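You operate a simulated robot arm through the tools that you are given. There is no shell and no other tool.

Carry out the task below with a simulated robot arm. There is one attempt and no reset: what you move stays moved.

JOB
Take the yellow shim out from under the small plate, level the plate by the jack dial and lock it.
Fine: free the lock knob for it; lay the shim on the bench beside the jack base. Where these are worked on the way, their far stop is far enough and under half their travel is too little: lock knob, small plate.

It is judged by the outcome, as a careful person would: the job done as asked, and still so three seconds after it is handed in. It fails if anything else is knocked over, pushed out of place, dropped, spilled or broken.

ROBOT AND FRAMES
A 7-joint arm with a fingered hand, fixed in place. Base frame: the origin is on the floor under the middle of its stand, x ahead of it, y to its left, z up. Units: m, rad, N and s.
It reaches about 1.085 m from its shoulder. Its first joint turns from -2.897 to 2.897 rad. Payload 3.7 kg.
Tool frame: the origin (TCP) lies between the finger pads and is the grasp point; the fingertips stand 0.025 m ahead of it; z points along the fingers, y is the line along which they close. The gripper opens to 0.088 m; its body begins 0.029 m behind the TCP. The gripper is a hand of 5 fingers: y runs from the thumb to the fingers, the wrist lies at [-0.013, -0.106, -0.174] in the tool frame, and closing takes about 1.5 s.
Orientation is told as [roll, pitch, yaw] about the base's x, y, z axes, in that order, counted from this pose: with the fingers straight down and the wrist toward the robot, the tool's x, y and z point along [0, 1, 0], [1, 0, 0] and [0, 0, -1] of the base frame.

CONTROLS
- The arm moves only by the tool move_arm. Its argument "steps" is text: rows parted by semicolons, each of 6 numbers parted by spaces: the shift along the base's x, y, z in m, then the turn, a rotation vector about the base's x, y, z in rad. In form: dx dy dz rx ry rz; .... A call has 1 to 20 rows; each row shifts and turns the commanded pose from where the row before left it. "grip" is the opening, from 0 (shut) to 1 (fully open), set as the call begins (left out, the last holds). Rows are played at 5 a second. More than 0.05 m and 0.15 rad between two rows, or a gripper value outside its range, and nothing of the call is played. A pose out of reach is approached as far as the arm can. The call stops where the force on the tool passes 40 N (or 10 N more than at its start, if that is more) or the arm is blocked; 0.2 s more then pass. The fingers move at their own pace (about 0.108 m/s each) and stop on an object; they squeeze with about 23 N. The grip force told is the motor's: it shows also when the fingers shut on nothing. Time passes only in rows, and 0.2 s behind the last, so rows that do not move let the fingers close. The reply holds the time, the measured pose of the TCP, the force on the tool along the base axes, the opening and the grip force, in the units named above and with some noise, with the torque about the TCP (base axes, N m) and any sound that the robot's microphone picked up, and new pictures: "show" is both (left out), scene, wrist or none.
- Cameras (640 x 400 px; columns grow to the right, rows downward): "scene" is fixed at [0.0507, 0.4978, 1.4883]; the picture's right is [-0.21, -0.98, 0.00], its down [-0.52, 0.11, -0.84] and it looks along [0.83, -0.18, -0.54] (base axes); focal length 264 px, centre (320, 200). "wrist" rides on the gripper at [0.059, -0.079, -0.105] in the tool frame; the picture's right is [-0.73, 0.32, -0.61], its down [-0.62, -0.68, 0.38] and it looks along [-0.29, 0.66, 0.70] (tool axes); focal length 234 px, centre (320, 200). There is no depth. A picture from a camera that has moved, and an enlarged one, comes with that camera's place and axes in the base frame and with its lens.
- move_fingers(index, middle, ring, little, thumb_bend, thumb_turn): sets how far each is bent, from 0 (flat) to 1 (curled in); at 0.3 the hand is open as for a grip, at 0.7 the pads meet at the TCP. One left out holds its place. A second passes; each finger stops where it meets its share of the squeeze, and holds until it gets a number again. A gripper value or a shape takes the hand back. It gives what a move gives, with no picture; readings hold the bend of each and the force on index, middle, ring, little, thumb and palm. thumb_turn goes from beside the hand (0) to across from the fingers (1), as for a grip.
- hand_shape(shape): the hand has 5 fingers and takes this shape, open, in about a second: jaw (thumb against the fingers, like two jaws); tri (thumb and two fingers); tip (a fingertip pinch); poke (one finger out to press); point (the index stretched); flat (the hand flat); cup (the hand cupped); fist (a fist). The gripper value then closes the fingers along that shape, each until it touches; the sizes above hold for jaw. It gives what a move gives, with no picture.
- inspect(camera, box): a new picture of the part [left, top, right, bottom] of that camera's present view, enlarged. It takes no simulated time.
- close_job(): hands the job in; it is judged then, once.

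Places have to be worked out from the pictures, the camera data and where the tool is seen. Open the gripper and draw the arm clear of the work before you hand the job in, unless the task says otherwise.

The tools are called after "Emit:" by a JSON object that holds its "name" and its "arguments". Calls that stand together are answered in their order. move_arm: Moves the arm, as the interface text tells. Its arguments: {"type":"object","properties":{"steps":{"type":"string"},"grip":{"type":"number"},"show":{"type":"string","enum":["both","scene","wrist","none"]}},"required":["steps"]} The other tools are called the same way: hand_shape (shape) gives the hand a shape; move_fingers (index, middle, ring, little, thumb_bend, thumb_turn) moves the fingers one by one; inspect (camera, box) takes an enlarged picture of a part of a camera's view; close_job () hands the job in.

At the start:

```text
t: 0.0
position: [0.4766, 0.3008, 1.3682]
tcp_rot: [-0.001, -0.001, 0.001]
force: [0.6, -0.1, 0.5]
ft_torque: [0.01, 0.0, -0.02]
gripper_width: 0.0874
gripper_force: 0.1
shape: jaw
bend: [0.3, 0.3, 0.3, 0.3, 0.3, 0.98]
finger forces: [0.0, 0.1, 0.0, 0.0, 0.1, 0.0]
```

scene: 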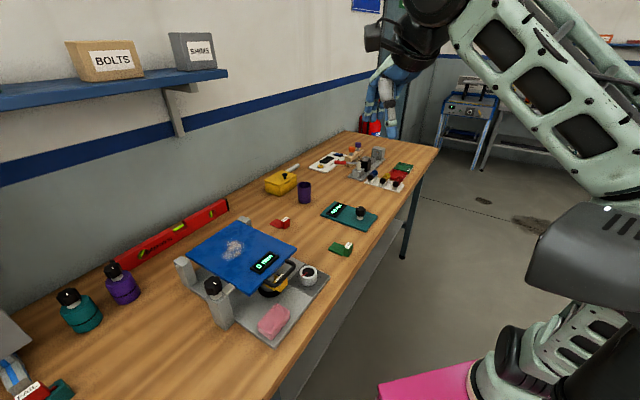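
wrist: 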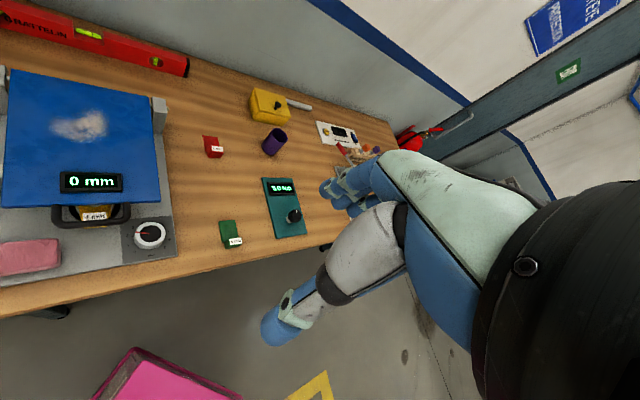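

I'll look closely at the work area in both cameras before moving.

Emit:
{"name": "inspect", "arguments": {"camera": "scene", "box": [160, 200, 360, 360]}}

Emit:
{"name": "inspect", "arguments": {"camera": "wrist", "box": [0, 50, 200, 300]}}

Emit:
{"name": "inspect", "arguments": {"camera": "scene", "box": [300, 130, 440, 240]}}

```text
2.50 times, centred on (260, 280) of scene
camera zoom: at [0.0507, 0.4978, 1.4883], right [-0.21, -0.98, 0.0], down [-0.52, 0.11, -0.84], along [0.83, -0.18, -0.54], focal length 659 px, centre (470, 0)
```

zoom: 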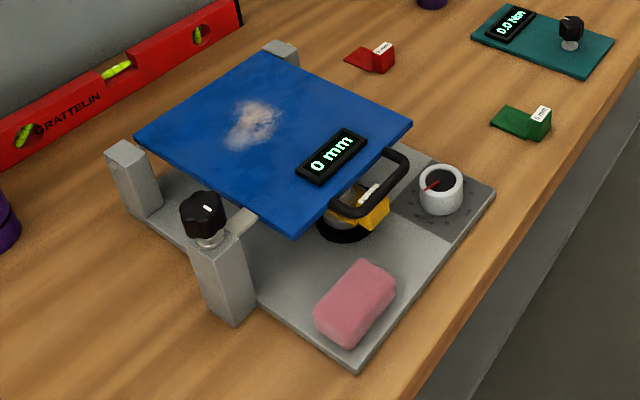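

```text
1.60 times, centred on (100, 175) of wrist
camera zoom: at [0.3968, 0.3591, 1.4726], right [0.32, -0.73, 0.61], down [-0.68, -0.62, -0.38], along [0.66, -0.29, -0.7], focal length 375 px, centre (672, 240)
```

zoom: 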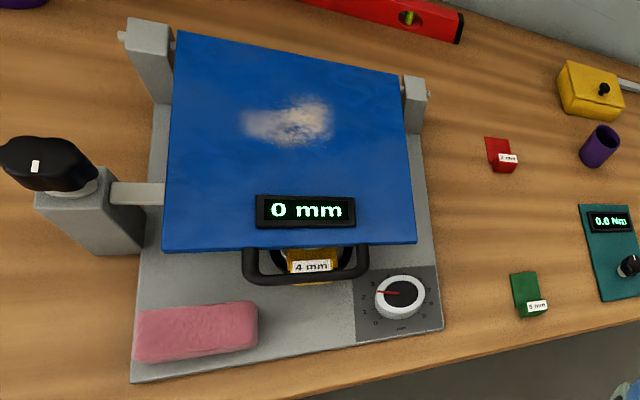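

```text
3.64 times, centred on (370, 185) of scene
camera zoom: at [0.0507, 0.4978, 1.4883], right [-0.21, -0.98, 0.0], down [-0.52, 0.11, -0.84], along [0.83, -0.18, -0.54], focal length 959 px, centre (138, 254)
```

zoom: 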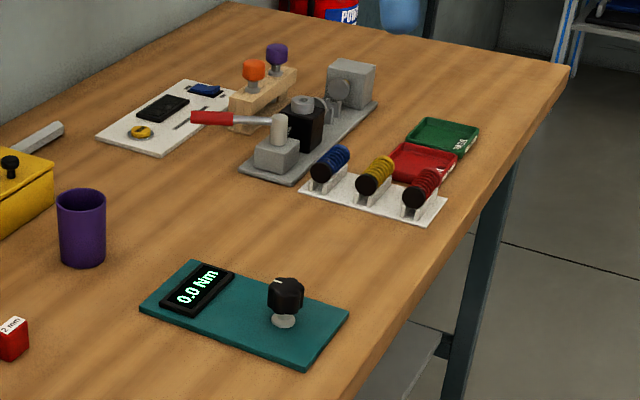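

The layout: the bench runs at about 45° to the base frame. The plate is near (0.53, 0.59, 0.996), the lock knob near (0.465, 0.636, 1.04) and the dial near (0.538, 0.423, 0.95). I'll turn the hand to line up with the bench and get a nearer look from above.

Emit:
{"name": "move_arm", "arguments": {"steps": "-0.013 0.016 -0.02 0 0 0.131; -0.013 0.016 -0.02 0 0 0.131; -0.013 0.016 -0.02 0 0 0.131; -0.013 0.016 -0.02 0 0 0.131; -0.013 0.016 -0.02 0 0 0.131; -0.013 0.016 -0.02 0 0 0.131"}}

```text
t: 1.4
position: [0.3997, 0.3964, 1.2484]
tcp_rot: [0.001, -0.001, 0.789]
force: [0.3, 0.2, 0.0]
ft_torque: [0.05, 0.02, 0.0]
gripper_width: 0.0877
gripper_force: 0.1
shape: jaw
bend: [0.3, 0.3, 0.3, 0.3, 0.3, 0.98]
finger forces: [0.0, 0.0, 0.0, 0.1, 0.0, 0.0]
camera wrist: at [0.301, 0.3809, 1.3534], right [0.74, -0.28, 0.61], down [-0.04, -0.92, -0.38], along [0.67, 0.26, -0.7], focal length 234 px, centre (320, 200)
```

scene: 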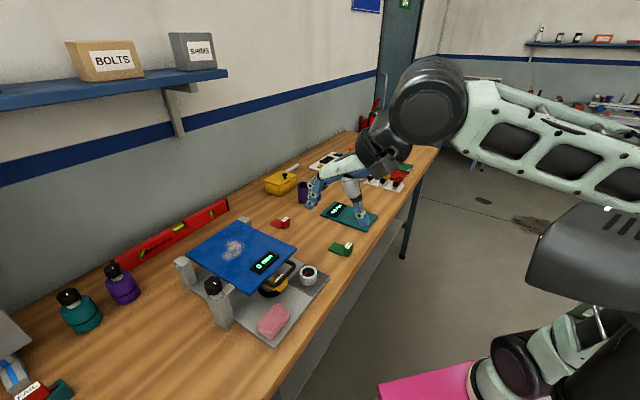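
wrist: 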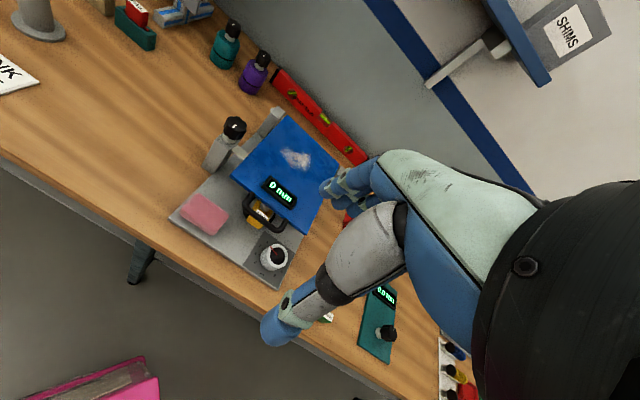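

The hand is lined up. I'll enlarge the work area in the wrist view.

Emit:
{"name": "inspect", "arguments": {"camera": "wrist", "box": [160, 90, 352, 300]}}

Emit:
{"name": "inspect", "arguments": {"camera": "scene", "box": [240, 240, 336, 300]}}

Emit:
{"name": "inspect", "arguments": {"camera": "scene", "box": [160, 240, 256, 330]}}

Emit:
{"name": "inspect", "arguments": {"camera": "scene", "box": [290, 140, 410, 240]}}

```text
1.90 times, centred on (256, 195) of wrist
camera zoom: at [0.301, 0.3809, 1.3534], right [0.74, -0.28, 0.61], down [-0.04, -0.92, -0.38], along [0.67, 0.26, -0.7], focal length 446 px, centre (442, 210)
```

zoom: 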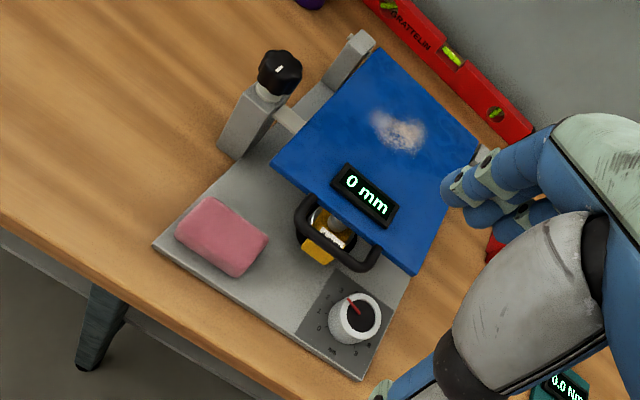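

```text
6.67 times, centred on (288, 270) of scene
camera zoom: at [0.0507, 0.4978, 1.4883], right [-0.21, -0.98, 0.0], down [-0.52, 0.11, -0.84], along [0.83, -0.18, -0.54], focal length 1758 px, centre (533, -267)
```

zoom: 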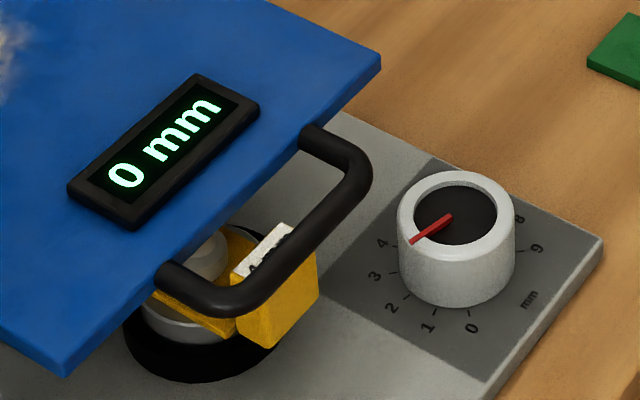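

```text
4.44 times, centred on (208, 285) of scene
camera zoom: at [0.0507, 0.4978, 1.4883], right [-0.21, -0.98, 0.0], down [-0.52, 0.11, -0.84], along [0.83, -0.18, -0.54], focal length 1172 px, centre (818, -178)
```

zoom: 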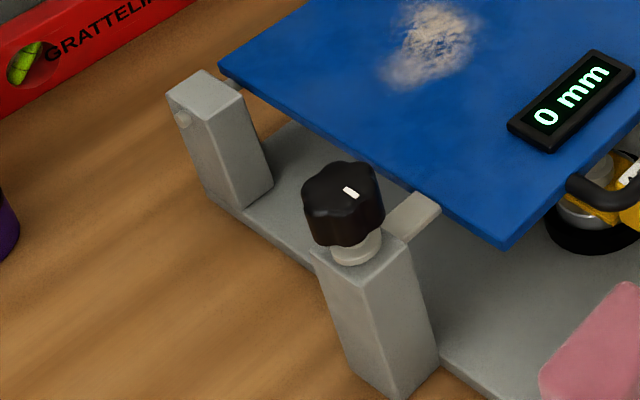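

```text
4.00 times, centred on (350, 190) of scene
camera zoom: at [0.0507, 0.4978, 1.4883], right [-0.21, -0.98, 0.0], down [-0.52, 0.11, -0.84], along [0.83, -0.18, -0.54], focal length 1055 px, centre (200, 240)
```

zoom: 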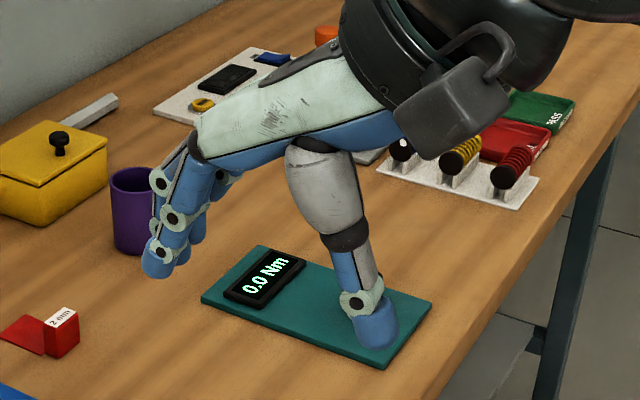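

The plate is hinged at the back between posts. The lock knob sits on the left-front post with a vertical axis, and the shim's block sticks out under the handle. I'll move above the lock knob for a closer look before gripping it.

Emit:
{"name": "move_arm", "arguments": {"steps": "0.011 0.04 -0.012 0 0 0; 0.011 0.04 -0.012 0 0 0; 0.011 0.04 -0.012 0 0 0; 0.011 0.04 -0.012 0 0 0; 0.011 0.04 -0.012 0 0 0; 0.0105 0.0396 -0.012 0 0 0"}}

```text
t: 2.8
position: [0.4647, 0.6362, 1.1753]
tcp_rot: [0.002, -0.002, 0.788]
force: [1.3, -0.7, 0.8]
ft_torque: [0.04, 0.06, 0.02]
gripper_width: 0.0878
gripper_force: 0.0
shape: jaw
bend: [0.3, 0.3, 0.3, 0.3, 0.3, 0.98]
finger forces: [0.0, 0.0, 0.0, 0.0, 0.1, 0.0]
camera wrist: at [0.3657, 0.6219, 1.2797], right [0.74, -0.28, 0.61], down [-0.04, -0.92, -0.39], along [0.67, 0.26, -0.7], focal length 234 px, centre (320, 200)
```

scene: 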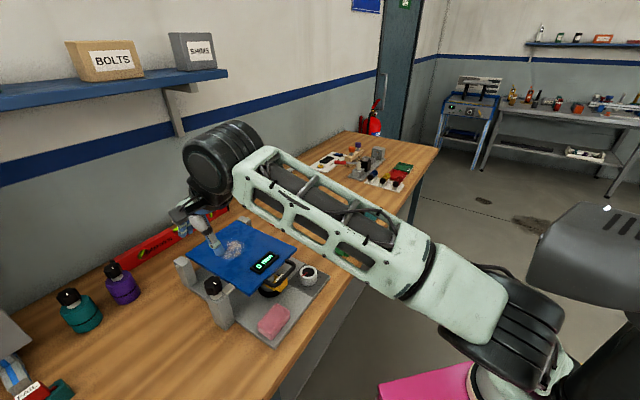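
wrist: 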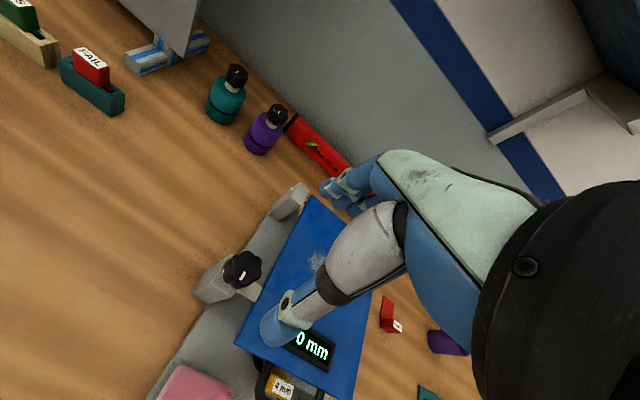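

I'm now above the knob, with the hand's opening over it. I'll zoom in on the knob, the post and the fingers to refine the position.

Emit:
{"name": "inspect", "arguments": {"camera": "wrist", "box": [170, 170, 362, 290]}}

Emit:
{"name": "inspect", "arguments": {"camera": "scene", "box": [160, 180, 288, 330]}}

Emit:
{"name": "inspect", "arguments": {"camera": "wrist", "box": [220, 310, 348, 400]}}

```text
3.33 times, centred on (266, 230) of wrist
camera zoom: at [0.3657, 0.6219, 1.2797], right [0.74, -0.28, 0.61], down [-0.04, -0.92, -0.39], along [0.67, 0.26, -0.7], focal length 781 px, centre (500, 100)
```

zoom: 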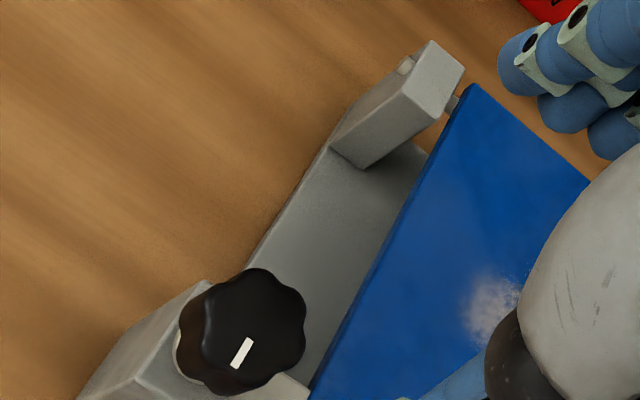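

```text
2.67 times, centred on (224, 255) of scene
camera zoom: at [0.0507, 0.4978, 1.4883], right [-0.21, -0.98, 0.0], down [-0.52, 0.11, -0.84], along [0.83, -0.18, -0.54], focal length 703 px, centre (576, 53)
```

zoom: 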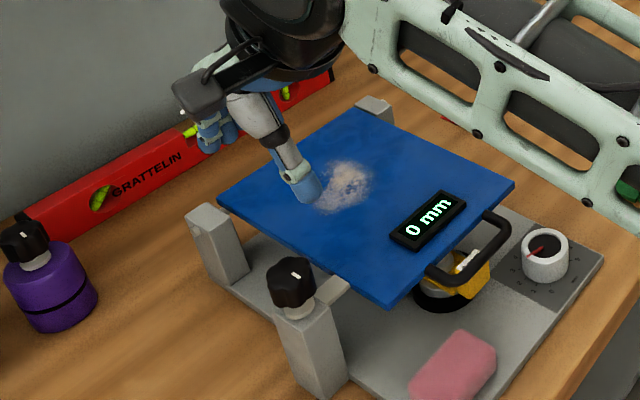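

```text
4.44 times, centred on (284, 355) of wrist
camera zoom: at [0.3657, 0.6219, 1.2797], right [0.74, -0.28, 0.61], down [-0.04, -0.92, -0.39], along [0.67, 0.26, -0.7], focal length 1041 px, centre (480, -489)
```

zoom: 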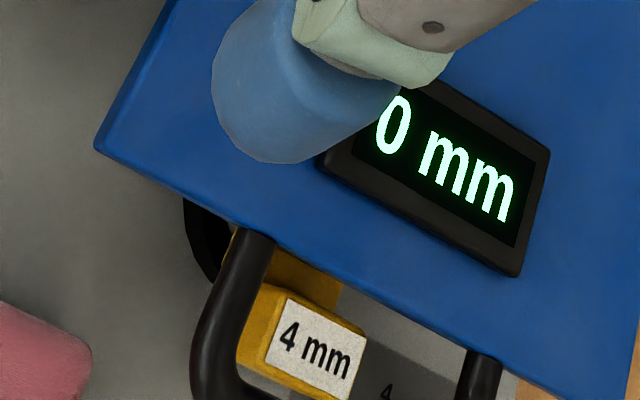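

Best estimate for the knob axis is (0.462, 0.637), with its top near z≈1.05. I'll pre-rotate the hand clockwise by 0.6 rad, so there is room for a long counter-clockwise loosening turn, and come part way down.

Emit:
{"name": "move_arm", "arguments": {"steps": "-0.001 0 -0.01 0 0 -0.12; -0.001 0 -0.01 0 0 -0.12; -0.001 0 -0.01 0 0 -0.12; 0 0 -0.01 0 0 -0.12; 0 0 -0.01 0 0 -0.12; 0 0 -0.01 0 0 0"}}

Emit:
{"name": "inspect", "arguments": {"camera": "scene", "box": [160, 200, 288, 310]}}

```text
t: 4.2
position: [0.4621, 0.6365, 1.1152]
tcp_rot: [0.0, -0.002, 0.186]
force: [0.1, 0.2, 0.2]
ft_torque: [-0.01, -0.03, 0.02]
gripper_width: 0.0879
gripper_force: 0.0
shape: jaw
bend: [0.3, 0.3, 0.3, 0.3, 0.3, 0.98]
finger forces: [0.0, 0.1, 0.0, 0.0, 0.1, 0.1]
camera wrist: at [0.3716, 0.6795, 1.2205], right [0.45, -0.65, 0.61], down [-0.55, -0.74, -0.38], along [0.7, -0.16, -0.7], focal length 234 px, centre (320, 200)
```

scene: 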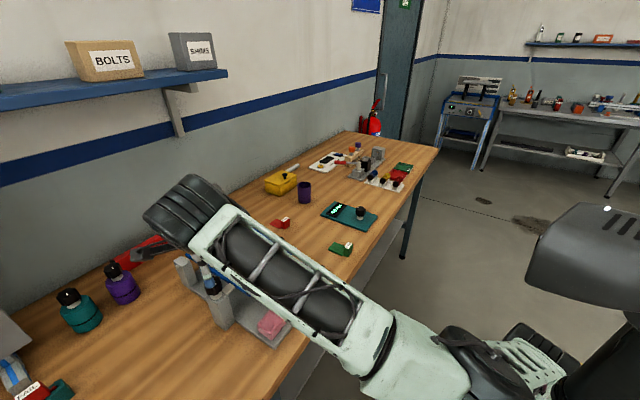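
wrist: 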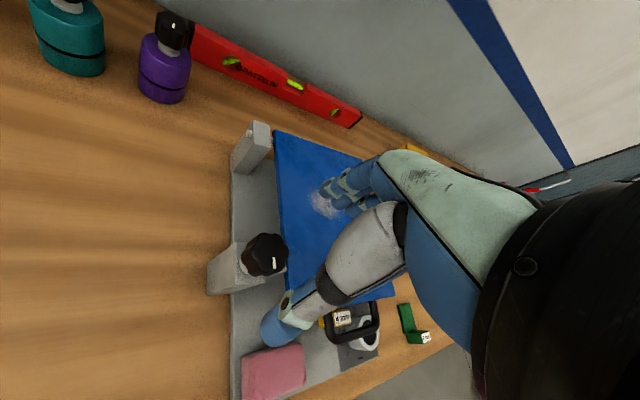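

```text
3.64 times, centred on (224, 255) of scene
camera zoom: at [0.0507, 0.4978, 1.4883], right [-0.21, -0.98, 0.0], down [-0.52, 0.11, -0.84], along [0.83, -0.18, -0.54], focal length 959 px, centre (669, 0)
```

zoom: 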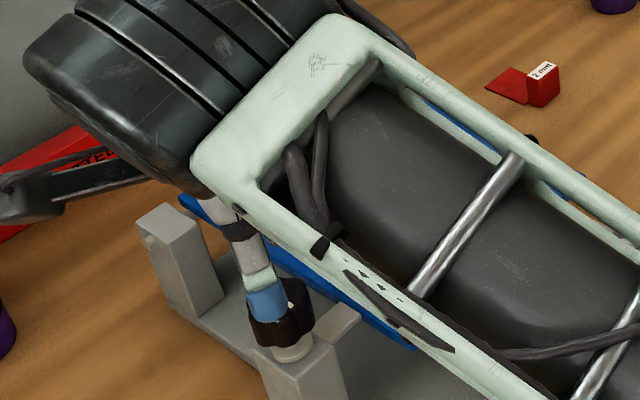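

I'll zoom the wrist view to re-measure the knob from this closer position.

Emit:
{"name": "inspect", "arguments": {"camera": "wrist", "box": [200, 200, 328, 300]}}

```text
4.00 times, centred on (264, 250) of wrist
camera zoom: at [0.3716, 0.6795, 1.2205], right [0.45, -0.65, 0.61], down [-0.55, -0.74, -0.38], along [0.7, -0.16, -0.7], focal length 937 px, centre (544, 0)
```

zoom: 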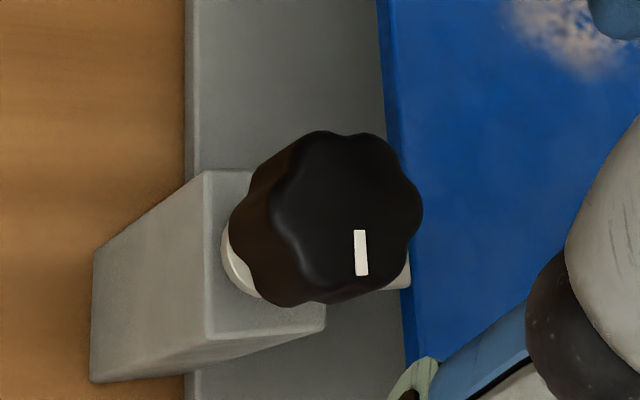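

Refined knob axis: (0.461, 0.640), top about z≈1.05. I'll descend with the hand open so the pads straddle the knob.

Emit:
{"name": "move_arm", "arguments": {"steps": "-0.001 0.0035 -0.02 0 0 0; 0 0 -0.02 0 0 0; 0 0 -0.015 0 0 0; 0 0 -0.015 0 0 0", "grip": 1}}

Emit:
{"name": "inspect", "arguments": {"camera": "wrist", "box": [220, 140, 412, 350]}}

Emit:
{"name": "inspect", "arguments": {"camera": "scene", "box": [160, 220, 288, 320]}}

```text
t: 5.4
position: [0.5029, 0.6249, 1.0536]
tcp_rot: [0.025, 0.015, 0.142]
force: [0.3, 0.7, 0.3]
ft_torque: [0.03, 0.0, 0.0]
gripper_width: 0.0879
gripper_force: 0.0
shape: jaw
bend: [0.3, 0.3, 0.3, 0.3, 0.3, 0.98]
finger forces: [0.1, 0.1, 0.0, 0.0, 0.0, 0.1]
stopped in row 4: the arm was blocked; the commanded pose is now the measured one
camera wrist: at [0.417, 0.6705, 1.161], right [0.43, -0.69, 0.59], down [-0.59, -0.7, -0.39], along [0.68, -0.18, -0.71], focal length 234 px, centre (320, 200)
```

scene: 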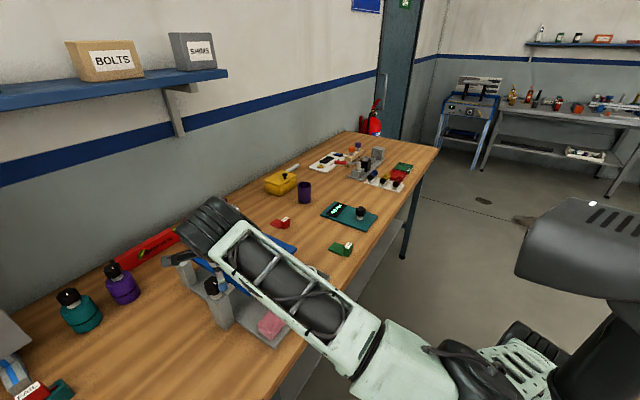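
wrist: 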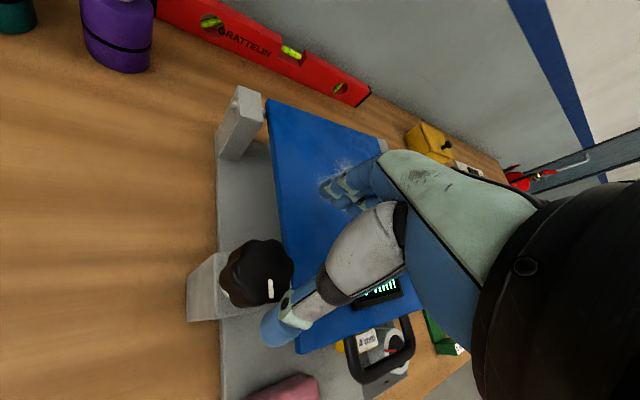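

```text
1.90 times, centred on (316, 245) of wrist
camera zoom: at [0.417, 0.6705, 1.161], right [0.43, -0.69, 0.59], down [-0.59, -0.7, -0.39], along [0.68, -0.18, -0.71], focal length 446 px, centre (328, 114)
```

zoom: 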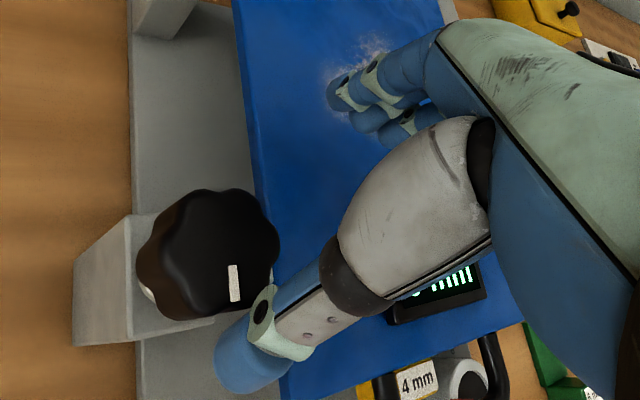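

```text
4.00 times, centred on (224, 270) of scene
camera zoom: at [0.0507, 0.4978, 1.4883], right [-0.21, -0.98, 0.0], down [-0.52, 0.11, -0.84], along [0.83, -0.18, -0.54], focal length 1055 px, centre (704, -80)
```

zoom: 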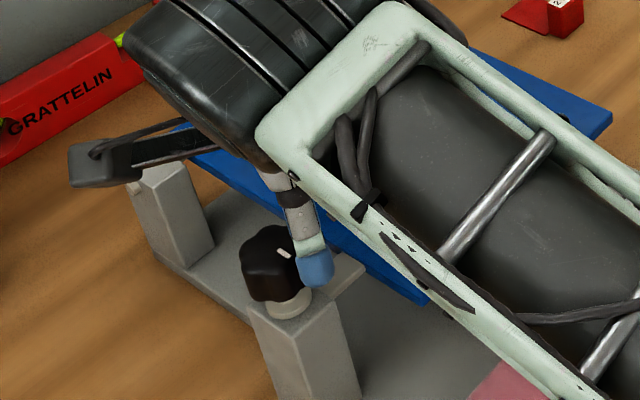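

The arm hit a joint limit at that yaw: the TCP slid to (0.503, 0.625) with no contact force. I'll rise, turn back toward yaw ≈0.8 where reach was fine, and check again.

Emit:
{"name": "move_arm", "arguments": {"steps": "0 0 0.03 0 0 0; -0.01 0.004 0.03 -0.012 -0.008 0.1; -0.01 0.004 0 -0.012 -0.008 0.11; -0.01 0.004 0 0 0 0.11; -0.012 0.003 0 0 0 0.11; 0 0 0 0 0 0.11; 0 0 0 0 0 0.11"}}

```text
t: 7.2
position: [0.4672, 0.6629, 1.0624]
tcp_rot: [-0.088, 0.032, 0.766]
force: [0.0, 0.8, -0.6]
ft_torque: [-0.03, -0.02, 0.01]
gripper_width: 0.0883
gripper_force: 0.0
shape: jaw
bend: [0.3, 0.3, 0.3, 0.3, 0.3, 0.98]
finger forces: [0.0, 0.0, 0.1, 0.0, 0.0, 0.0]
stopped in row 7: the arm was blocked; the commanded pose is now the measured one
camera wrist: at [0.3644, 0.6588, 1.1638], right [0.71, -0.25, 0.66], down [-0.04, -0.95, -0.31], along [0.7, 0.19, -0.69], focal length 234 px, centre (320, 200)
```

scene: 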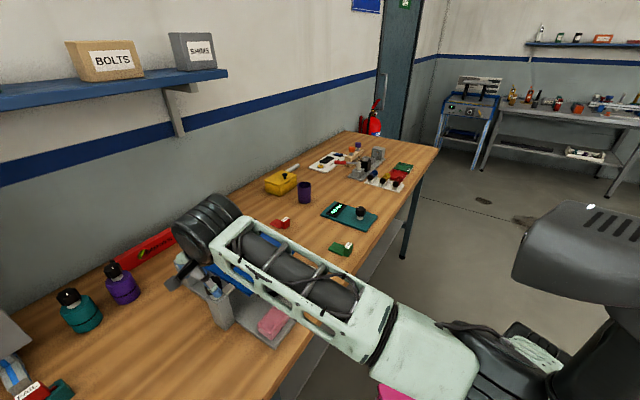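
wrist: 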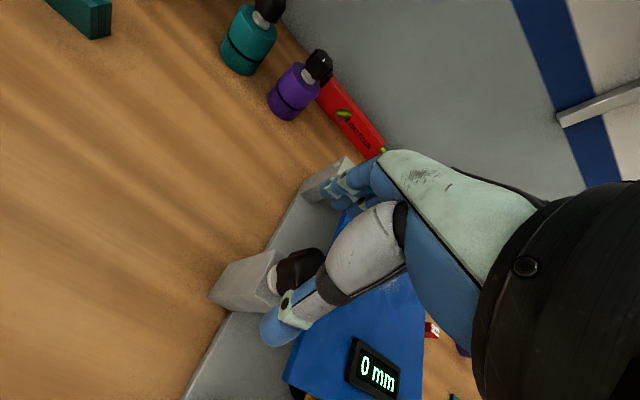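

The hand is now partly around the knob but the arm is in a poor configuration. I'll lift straight up, then return to the known-good pose above the knob with the tool vertical.

Emit:
{"name": "move_arm", "arguments": {"steps": "0 0 0.03 0 0 0; 0 0 0.03 0 0 0; 0 -0.008 0.03 0.03 -0.01 0; 0 -0.009 0.03 0.03 -0.01 0; 0 -0.009 0.01 0.028 -0.012 0.02; 0 0 0 0 0 0"}}

```text
t: 8.6
position: [0.4496, 0.6341, 1.1993]
tcp_rot: [-0.046, -0.061, 0.798]
force: [0.9, 0.6, -0.2]
ft_torque: [0.02, 0.0, 0.01]
gripper_width: 0.088
gripper_force: 0.0
shape: jaw
bend: [0.3, 0.3, 0.3, 0.3, 0.3, 0.98]
finger forces: [0.0, 0.0, 0.0, 0.1, 0.0, 0.0]
camera wrist: at [0.3436, 0.6175, 1.2959], right [0.7, -0.28, 0.66], down [0.0, -0.92, -0.4], along [0.72, 0.28, -0.64], focal length 234 px, centre (320, 200)
```

scene: 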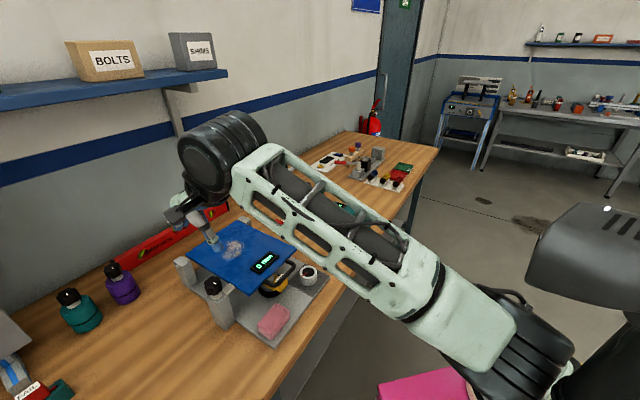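
wrist: 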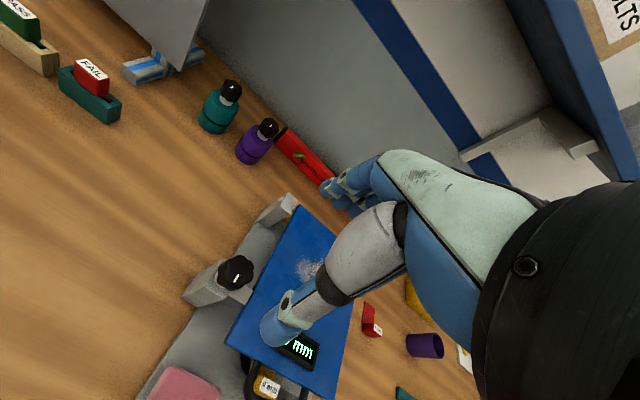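

I'll let the arm settle to see whether it converges on the commanded pose.

Emit:
{"name": "move_arm", "arguments": {"steps": "0 0 0 0 0 0; 0 0 0 0 0 0; 0 0 0 0 0 0", "show": "none"}}

```text
t: 9.4
position: [0.4508, 0.6349, 1.2]
tcp_rot: [-0.044, -0.063, 0.8]
force: [0.2, -0.9, -0.4]
ft_torque: [-0.02, 0.02, -0.02]
gripper_width: 0.0881
gripper_force: 0.0
shape: jaw
bend: [0.3, 0.3, 0.3, 0.3, 0.3, 0.98]
finger forces: [0.1, 0.0, 0.0, 0.0, 0.1, 0.0]
```

The pose doesn't converge, so a joint limit is active, probably the wrist, because this hand is angled on its flange. I'll back out to the earlier good pose so the arm posture recovers.

Emit:
{"name": "move_arm", "arguments": {"steps": "0 -0.04 0.01 0.015 0.02 0; -0.01 -0.04 0.01 0.015 0.02 0; -0.01 -0.04 0.01 0.015 0.02 0; -0.01 -0.04 0.01 0 0 0; -0.01 -0.04 0.01 0 0 0; -0.01 -0.035 0 0 0 0; 0 0 0 0 0 0; 0 0 0 0 0 0"}}

```text
t: 10.1
position: [0.5648, 0.5064, 1.21]
tcp_rot: [-0.024, -0.052, 0.58]
force: [-0.6, -0.8, 0.3]
ft_torque: [0.04, 0.02, 0.01]
gripper_width: 0.0879
gripper_force: 0.1
shape: jaw
bend: [0.3, 0.3, 0.3, 0.3, 0.3, 0.98]
finger forces: [0.1, 0.0, 0.0, 0.0, 0.0, 0.1]
stopped in row 3: the arm was blocked; the commanded pose is now the measured one
camera wrist: at [0.4593, 0.5108, 1.3091], right [0.63, -0.44, 0.64], down [-0.21, -0.89, -0.4], along [0.75, 0.12, -0.65], focal length 234 px, centre (320, 200)
```

scene: 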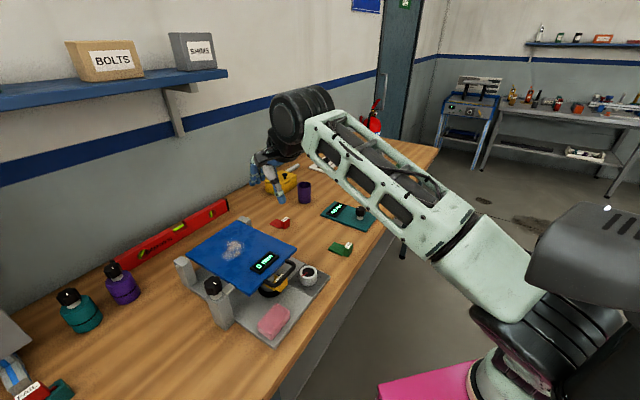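
wrist: 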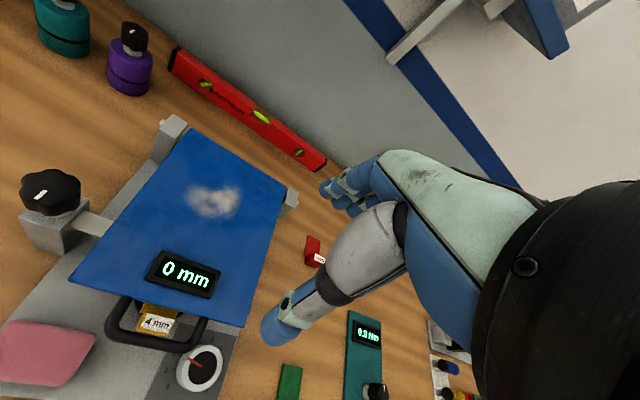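

Only the base joint seems free to respond; the rest of the chain is stuck. I'll look at the arm's own posture in the scene view to understand why.

Emit:
{"name": "inspect", "arguments": {"camera": "scene", "box": [380, 160, 640, 400]}}

Emit:
{"name": "inspect", "arguments": {"camera": "scene", "box": [230, 70, 430, 220]}}

```text
1.67 times, centred on (510, 280) of scene
camera zoom: at [0.0507, 0.4978, 1.4883], right [-0.21, -0.98, 0.0], down [-0.52, 0.11, -0.84], along [0.83, -0.18, -0.54], focal length 439 px, centre (3, 67)
```

zoom: 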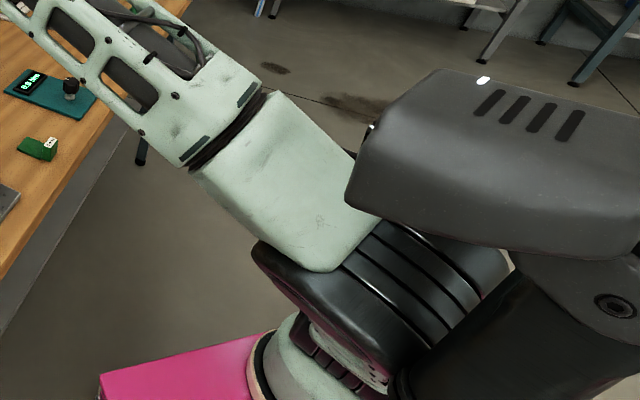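

```text
2.67 times, centred on (330, 145) of scene
camera zoom: at [0.0507, 0.4978, 1.4883], right [-0.21, -0.98, 0.0], down [-0.52, 0.11, -0.84], along [0.83, -0.18, -0.54], focal length 703 px, centre (293, 347)
```

zoom: 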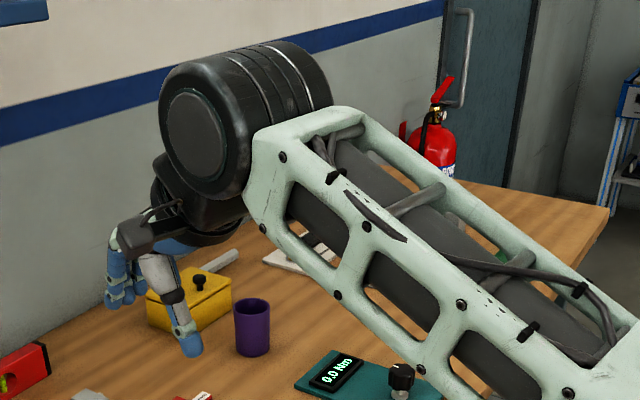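

The elbow looks tucked against the robot's own body. I'll raise the hand straight up in open space, with a slight outward shift, to see if the posture recovers.

Emit:
{"name": "move_arm", "arguments": {"steps": "0 0 0.04 0 0 0; 0 0 0.04 0 0 0; 0 0 0.04 0 0 0; 0 0 0.04 0 0 0; 0 0 0 0 0 0", "show": "scene"}}

```text
t: 11.3
position: [0.5626, 0.4992, 1.3452]
tcp_rot: [-0.024, -0.054, 0.578]
force: [-0.3, -0.2, 0.0]
ft_torque: [0.01, -0.01, 0.0]
gripper_width: 0.088
gripper_force: 0.1
shape: jaw
bend: [0.3, 0.3, 0.3, 0.3, 0.3, 0.98]
finger forces: [0.0, 0.0, 0.0, 0.1, 0.0, 0.0]
out of reach, approached as far as the arm can: row 4
```

scene: 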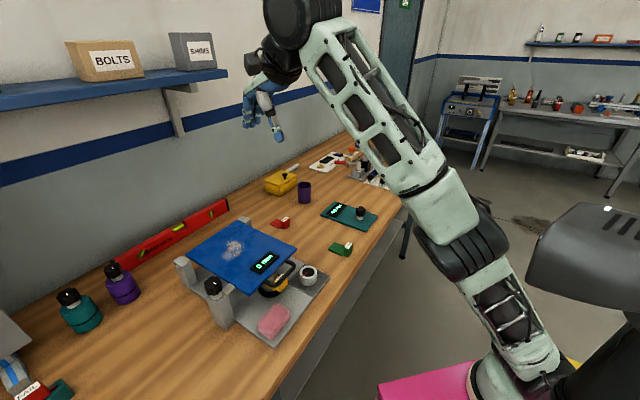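

The arm freed up when raised. The grey shell next to the elbow may have been what blocked it, so I'll look at that area more closely.

Emit:
{"name": "inspect", "arguments": {"camera": "scene", "box": [400, 180, 640, 400]}}

```text
1.82 times, centred on (520, 290) of scene
camera zoom: at [0.0507, 0.4978, 1.4883], right [-0.21, -0.98, 0.0], down [-0.52, 0.11, -0.84], along [0.83, -0.18, -0.54], focal length 479 px, centre (-44, 36)
```

zoom: 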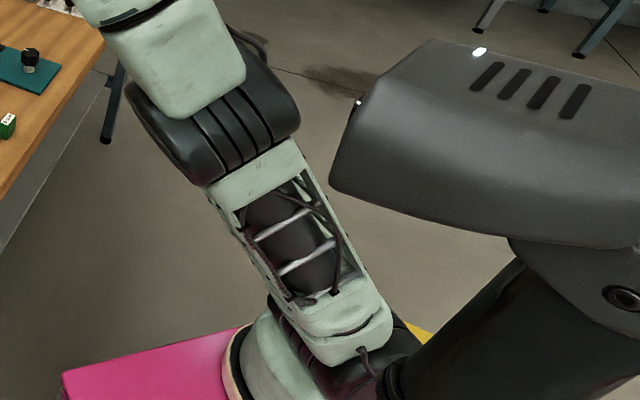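

The arm's elbow sits close to the robot's own head, and smaller yaw angles push it that way. Larger yaw angles move the wrist to the right, away from the head. I'll go back over the knob at about yaw 1.2, staying high for now.

Emit:
{"name": "move_arm", "arguments": {"steps": "0 0 -0.03 0.01 0.02 0.1; -0.01 0.01 -0.03 0.01 0.02 0.1; -0.015 0.02 -0.02 0 0.01 0.1; -0.015 0.02 -0.02 0 0 0.1; -0.02 0.02 -0.02 0 0 0.1; -0.02 0.02 -0.02 0 0 0.1; -0.02 0.02 -0.02 0 0 0; 0 0.02 -0.02 0 0 0; 0 0 0 0 0 0"}}

```text
t: 13.3
position: [0.4642, 0.6311, 1.1642]
tcp_rot: [0.026, -0.027, 1.174]
force: [0.2, 0.1, 0.5]
ft_torque: [0.0, -0.01, 0.01]
gripper_width: 0.0883
gripper_force: 0.1
shape: jaw
bend: [0.3, 0.3, 0.3, 0.3, 0.3, 0.98]
finger forces: [0.0, 0.1, 0.0, 0.1, 0.0, 0.0]
camera wrist: at [0.3792, 0.5762, 1.267], right [0.8, 0.0, 0.6], down [0.31, -0.85, -0.42], along [0.51, 0.52, -0.68], focal length 234 px, centre (320, 200)
```

scene: 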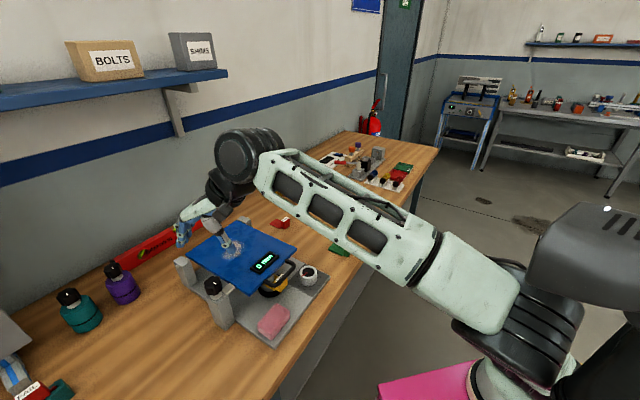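
wrist: 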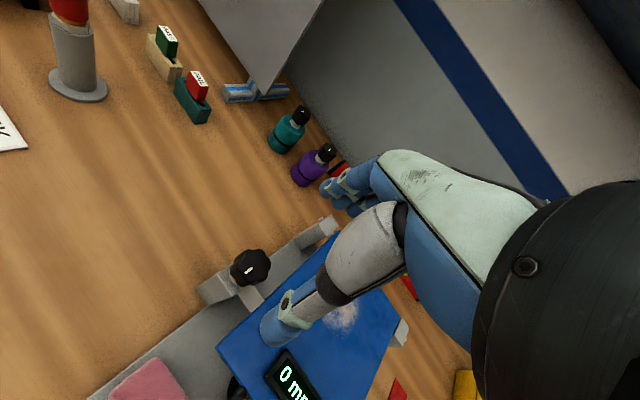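

That posture is healthy and close to the commanded pose. I'll re-measure the knob from here before descending.

Emit:
{"name": "inspect", "arguments": {"camera": "wrist", "box": [190, 220, 318, 320]}}

```text
4.00 times, centred on (254, 270) of wrist
camera zoom: at [0.3792, 0.5762, 1.267], right [0.8, 0.0, 0.6], down [0.31, -0.85, -0.42], along [0.51, 0.52, -0.68], focal length 937 px, centre (584, -80)
```

zoom: 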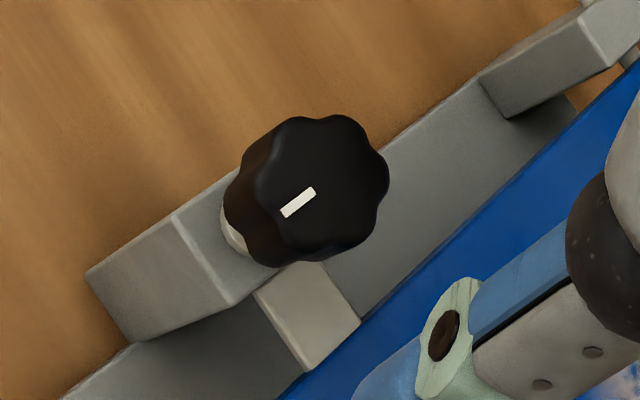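

The knob axis re-measures at (0.463, 0.639), with the mark pointing to the bench front. I'll straighten the tool and descend over it, stopping in stages.

Emit:
{"name": "move_arm", "arguments": {"steps": "-0.001 0.004 -0.02 -0.02 0.02 0; -0.001 0.004 -0.02 -0.006 0.007 0; 0 0.001 -0.02 0 0 0; 0 0 -0.02 0 0 0; 0 0 0 0 0 0", "show": "wrist"}}

Emit:
{"name": "inspect", "arguments": {"camera": "scene", "box": [160, 200, 288, 310]}}

```text
t: 14.5
position: [0.4819, 0.6336, 1.0805]
tcp_rot: [0.048, 0.008, 1.16]
force: [-1.0, 0.2, 0.2]
ft_torque: [0.01, -0.05, 0.01]
gripper_width: 0.0878
gripper_force: 0.1
shape: jaw
bend: [0.3, 0.3, 0.3, 0.3, 0.3, 0.98]
finger forces: [0.1, 0.0, 0.0, 0.1, 0.0, 0.0]
camera wrist: at [0.4001, 0.5838, 1.1884], right [0.82, 0.0, 0.57], down [0.28, -0.87, -0.41], along [0.49, 0.49, -0.71], focal length 234 px, centre (320, 200)
```

wrist: 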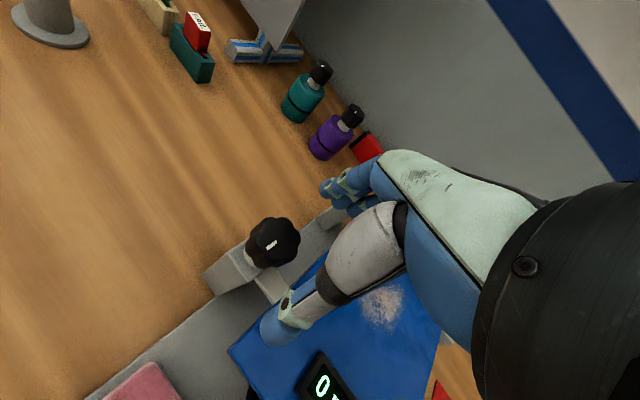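

```text
3.64 times, centred on (224, 255) of scene
camera zoom: at [0.0507, 0.4978, 1.4883], right [-0.21, -0.98, 0.0], down [-0.52, 0.11, -0.84], along [0.83, -0.18, -0.54], focal length 959 px, centre (669, 0)
```

zoom: 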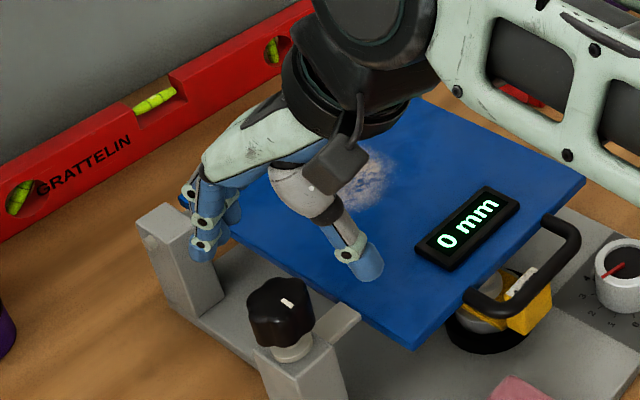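

The arm again stops short by 2 cm. I'll check whether the elbow is touching the robot's head housing.

Emit:
{"name": "inspect", "arguments": {"camera": "scene", "box": [400, 180, 640, 400]}}

Emit:
{"name": "inspect", "arguments": {"camera": "scene", "box": [0, 0, 640, 400]}}

```text
1.82 times, centred on (520, 290) of scene
camera zoom: at [0.0507, 0.4978, 1.4883], right [-0.21, -0.98, 0.0], down [-0.52, 0.11, -0.84], along [0.83, -0.18, -0.54], focal length 479 px, centre (-44, 36)
```

zoom: 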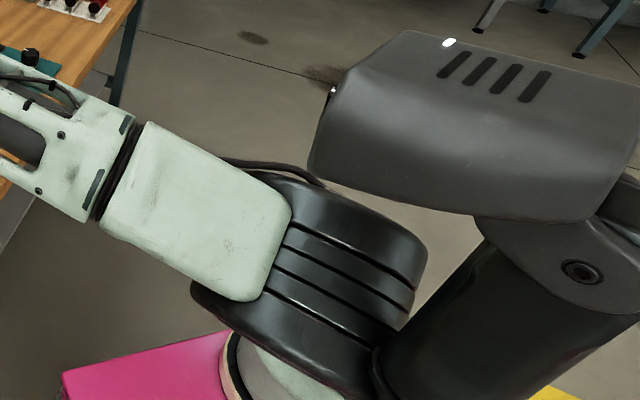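

```text
1.00 times, centred on (320, 200) of scene (not enlarged: the box is as wide or as high as the picture)
camera zoom: at [0.0507, 0.4978, 1.4883], right [-0.21, -0.98, 0.0], down [-0.52, 0.11, -0.84], along [0.83, -0.18, -0.54], focal length 264 px, centre (320, 200)
```

zoom: 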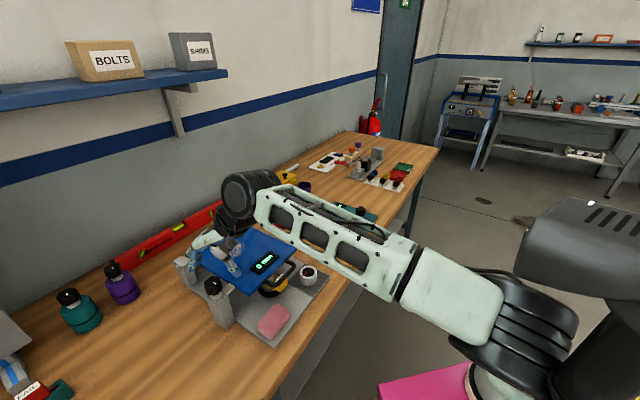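

The head housing tilts slightly when the elbow presses on the column, so that contact is the block. Turning the hand further counter-clockwise puts the wrist farther out and should pull the elbow forward. I'll rise and go to about yaw 2.2.

Emit:
{"name": "move_arm", "arguments": {"steps": "0 0 0.04 -0.02 0 0; 0 0 0.03 -0.02 0 0.1; -0.004 0.002 0.01 0 0 0.13; -0.004 0.002 0 0 0 0.13; -0.004 0.002 0 0 0 0.13; -0.004 0 0 0 0 0.13; -0.004 0 0 0 0 0.13; 0 0 0 0 0 0.13; 0 0 0 0 0 0.13; 0 0 0 0 0 0"}}

```text
t: 16.7
position: [0.4415, 0.6428, 1.1646]
tcp_rot: [0.025, 0.044, 2.188]
force: [0.8, -0.2, 0.4]
ft_torque: [-0.02, 0.02, 0.01]
gripper_width: 0.0879
gripper_force: 0.1
shape: jaw
bend: [0.3, 0.3, 0.3, 0.3, 0.3, 0.98]
finger forces: [0.1, 0.0, 0.0, 0.0, 0.1, 0.1]
camera wrist: at [0.4374, 0.5502, 1.2737], right [0.4, 0.71, 0.57], down [0.9, -0.21, -0.37], along [-0.14, 0.67, -0.73], focal length 234 px, centre (320, 200)
```

scene: 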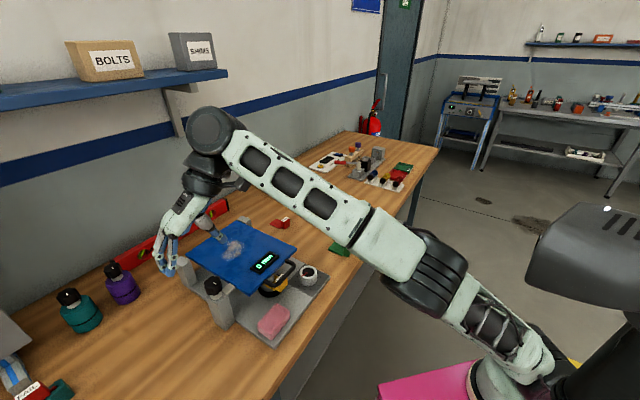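
wrist: 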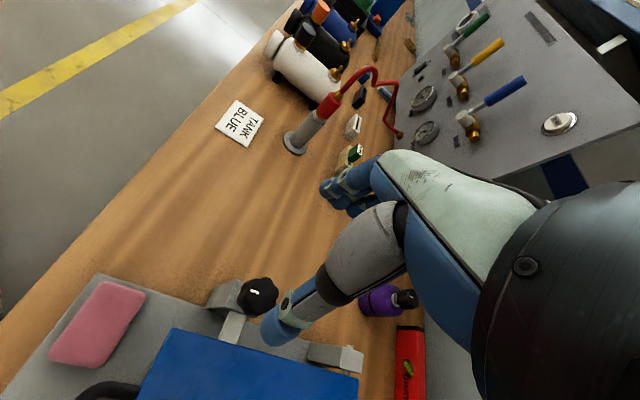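

The elbow is now well forward and clear of the body. I'll let it settle and check convergence.

Emit:
{"name": "move_arm", "arguments": {"steps": "0 0 0 0 0 0; 0 0 0 -0.02 -0.02 0", "show": "none"}}

```text
t: 17.3
position: [0.443, 0.6438, 1.1643]
tcp_rot: [0.02, 0.072, 2.186]
force: [0.5, 0.0, -0.9]
ft_torque: [0.01, 0.04, -0.02]
gripper_width: 0.0879
gripper_force: 0.0
shape: jaw
bend: [0.3, 0.3, 0.3, 0.3, 0.3, 0.98]
finger forces: [0.0, 0.0, 0.0, 0.1, 0.0, 0.0]
```

Tracking is good now; the offset was just my stale command. I'll correct the small tilt, centre on the knob and come down to z≈1.10.

Emit:
{"name": "move_arm", "arguments": {"steps": "0.01 -0.002 -0.01 0.035 0.012 0; 0.011 -0.002 -0.02 0.035 0.013 0; 0 0 -0.02 0 0 0; 0 0 -0.015 0 0 0; 0 0 0 0 0 0"}}

Emit:
{"name": "inspect", "arguments": {"camera": "wrist", "box": [180, 220, 372, 340]}}

Emit:
{"name": "inspect", "arguments": {"camera": "scene", "box": [150, 200, 278, 310]}}

```text
t: 18.5
position: [0.4624, 0.6389, 1.0995]
tcp_rot: [0.0, 0.0, 2.184]
force: [-0.1, -0.6, 0.0]
ft_torque: [0.04, 0.0, 0.0]
gripper_width: 0.0878
gripper_force: 0.1
shape: jaw
bend: [0.3, 0.3, 0.3, 0.3, 0.3, 0.98]
finger forces: [0.1, 0.1, 0.0, 0.0, 0.0, 0.0]
camera wrist: at [0.4591, 0.5408, 1.2035], right [0.41, 0.68, 0.61], down [0.9, -0.2, -0.38], along [-0.14, 0.7, -0.7], focal length 234 px, centre (320, 200)
```

scene: 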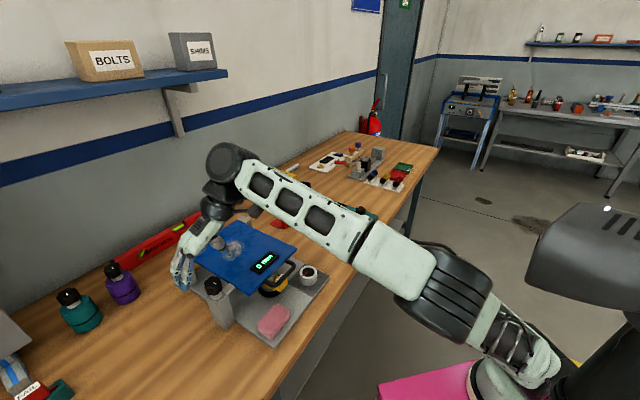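
wrist: 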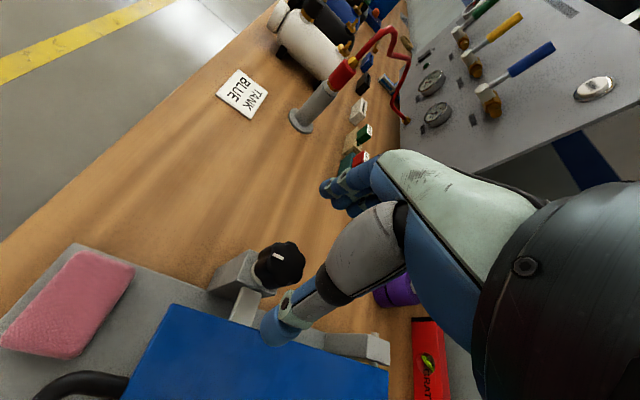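

```text
3.33 times, centred on (276, 280) of wrist
camera zoom: at [0.4591, 0.5408, 1.2035], right [0.41, 0.68, 0.61], down [0.9, -0.2, -0.38], along [-0.14, 0.7, -0.7], focal length 781 px, centre (467, -67)
```

zoom: 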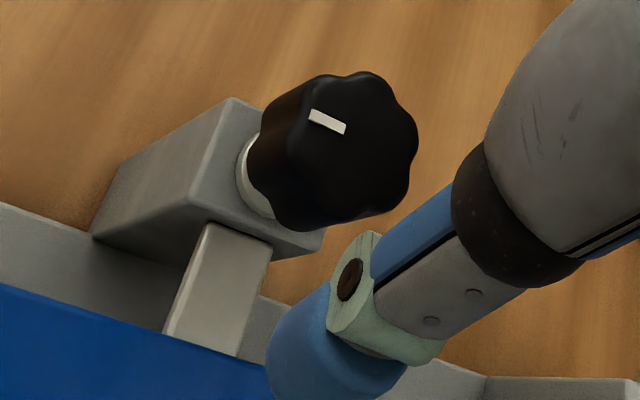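

```text
3.64 times, centred on (214, 255) of scene
camera zoom: at [0.0507, 0.4978, 1.4883], right [-0.21, -0.98, 0.0], down [-0.52, 0.11, -0.84], along [0.83, -0.18, -0.54], focal length 959 px, centre (706, 0)
```

zoom: 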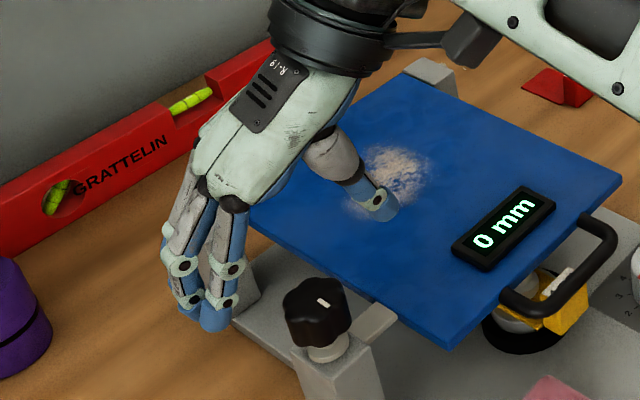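

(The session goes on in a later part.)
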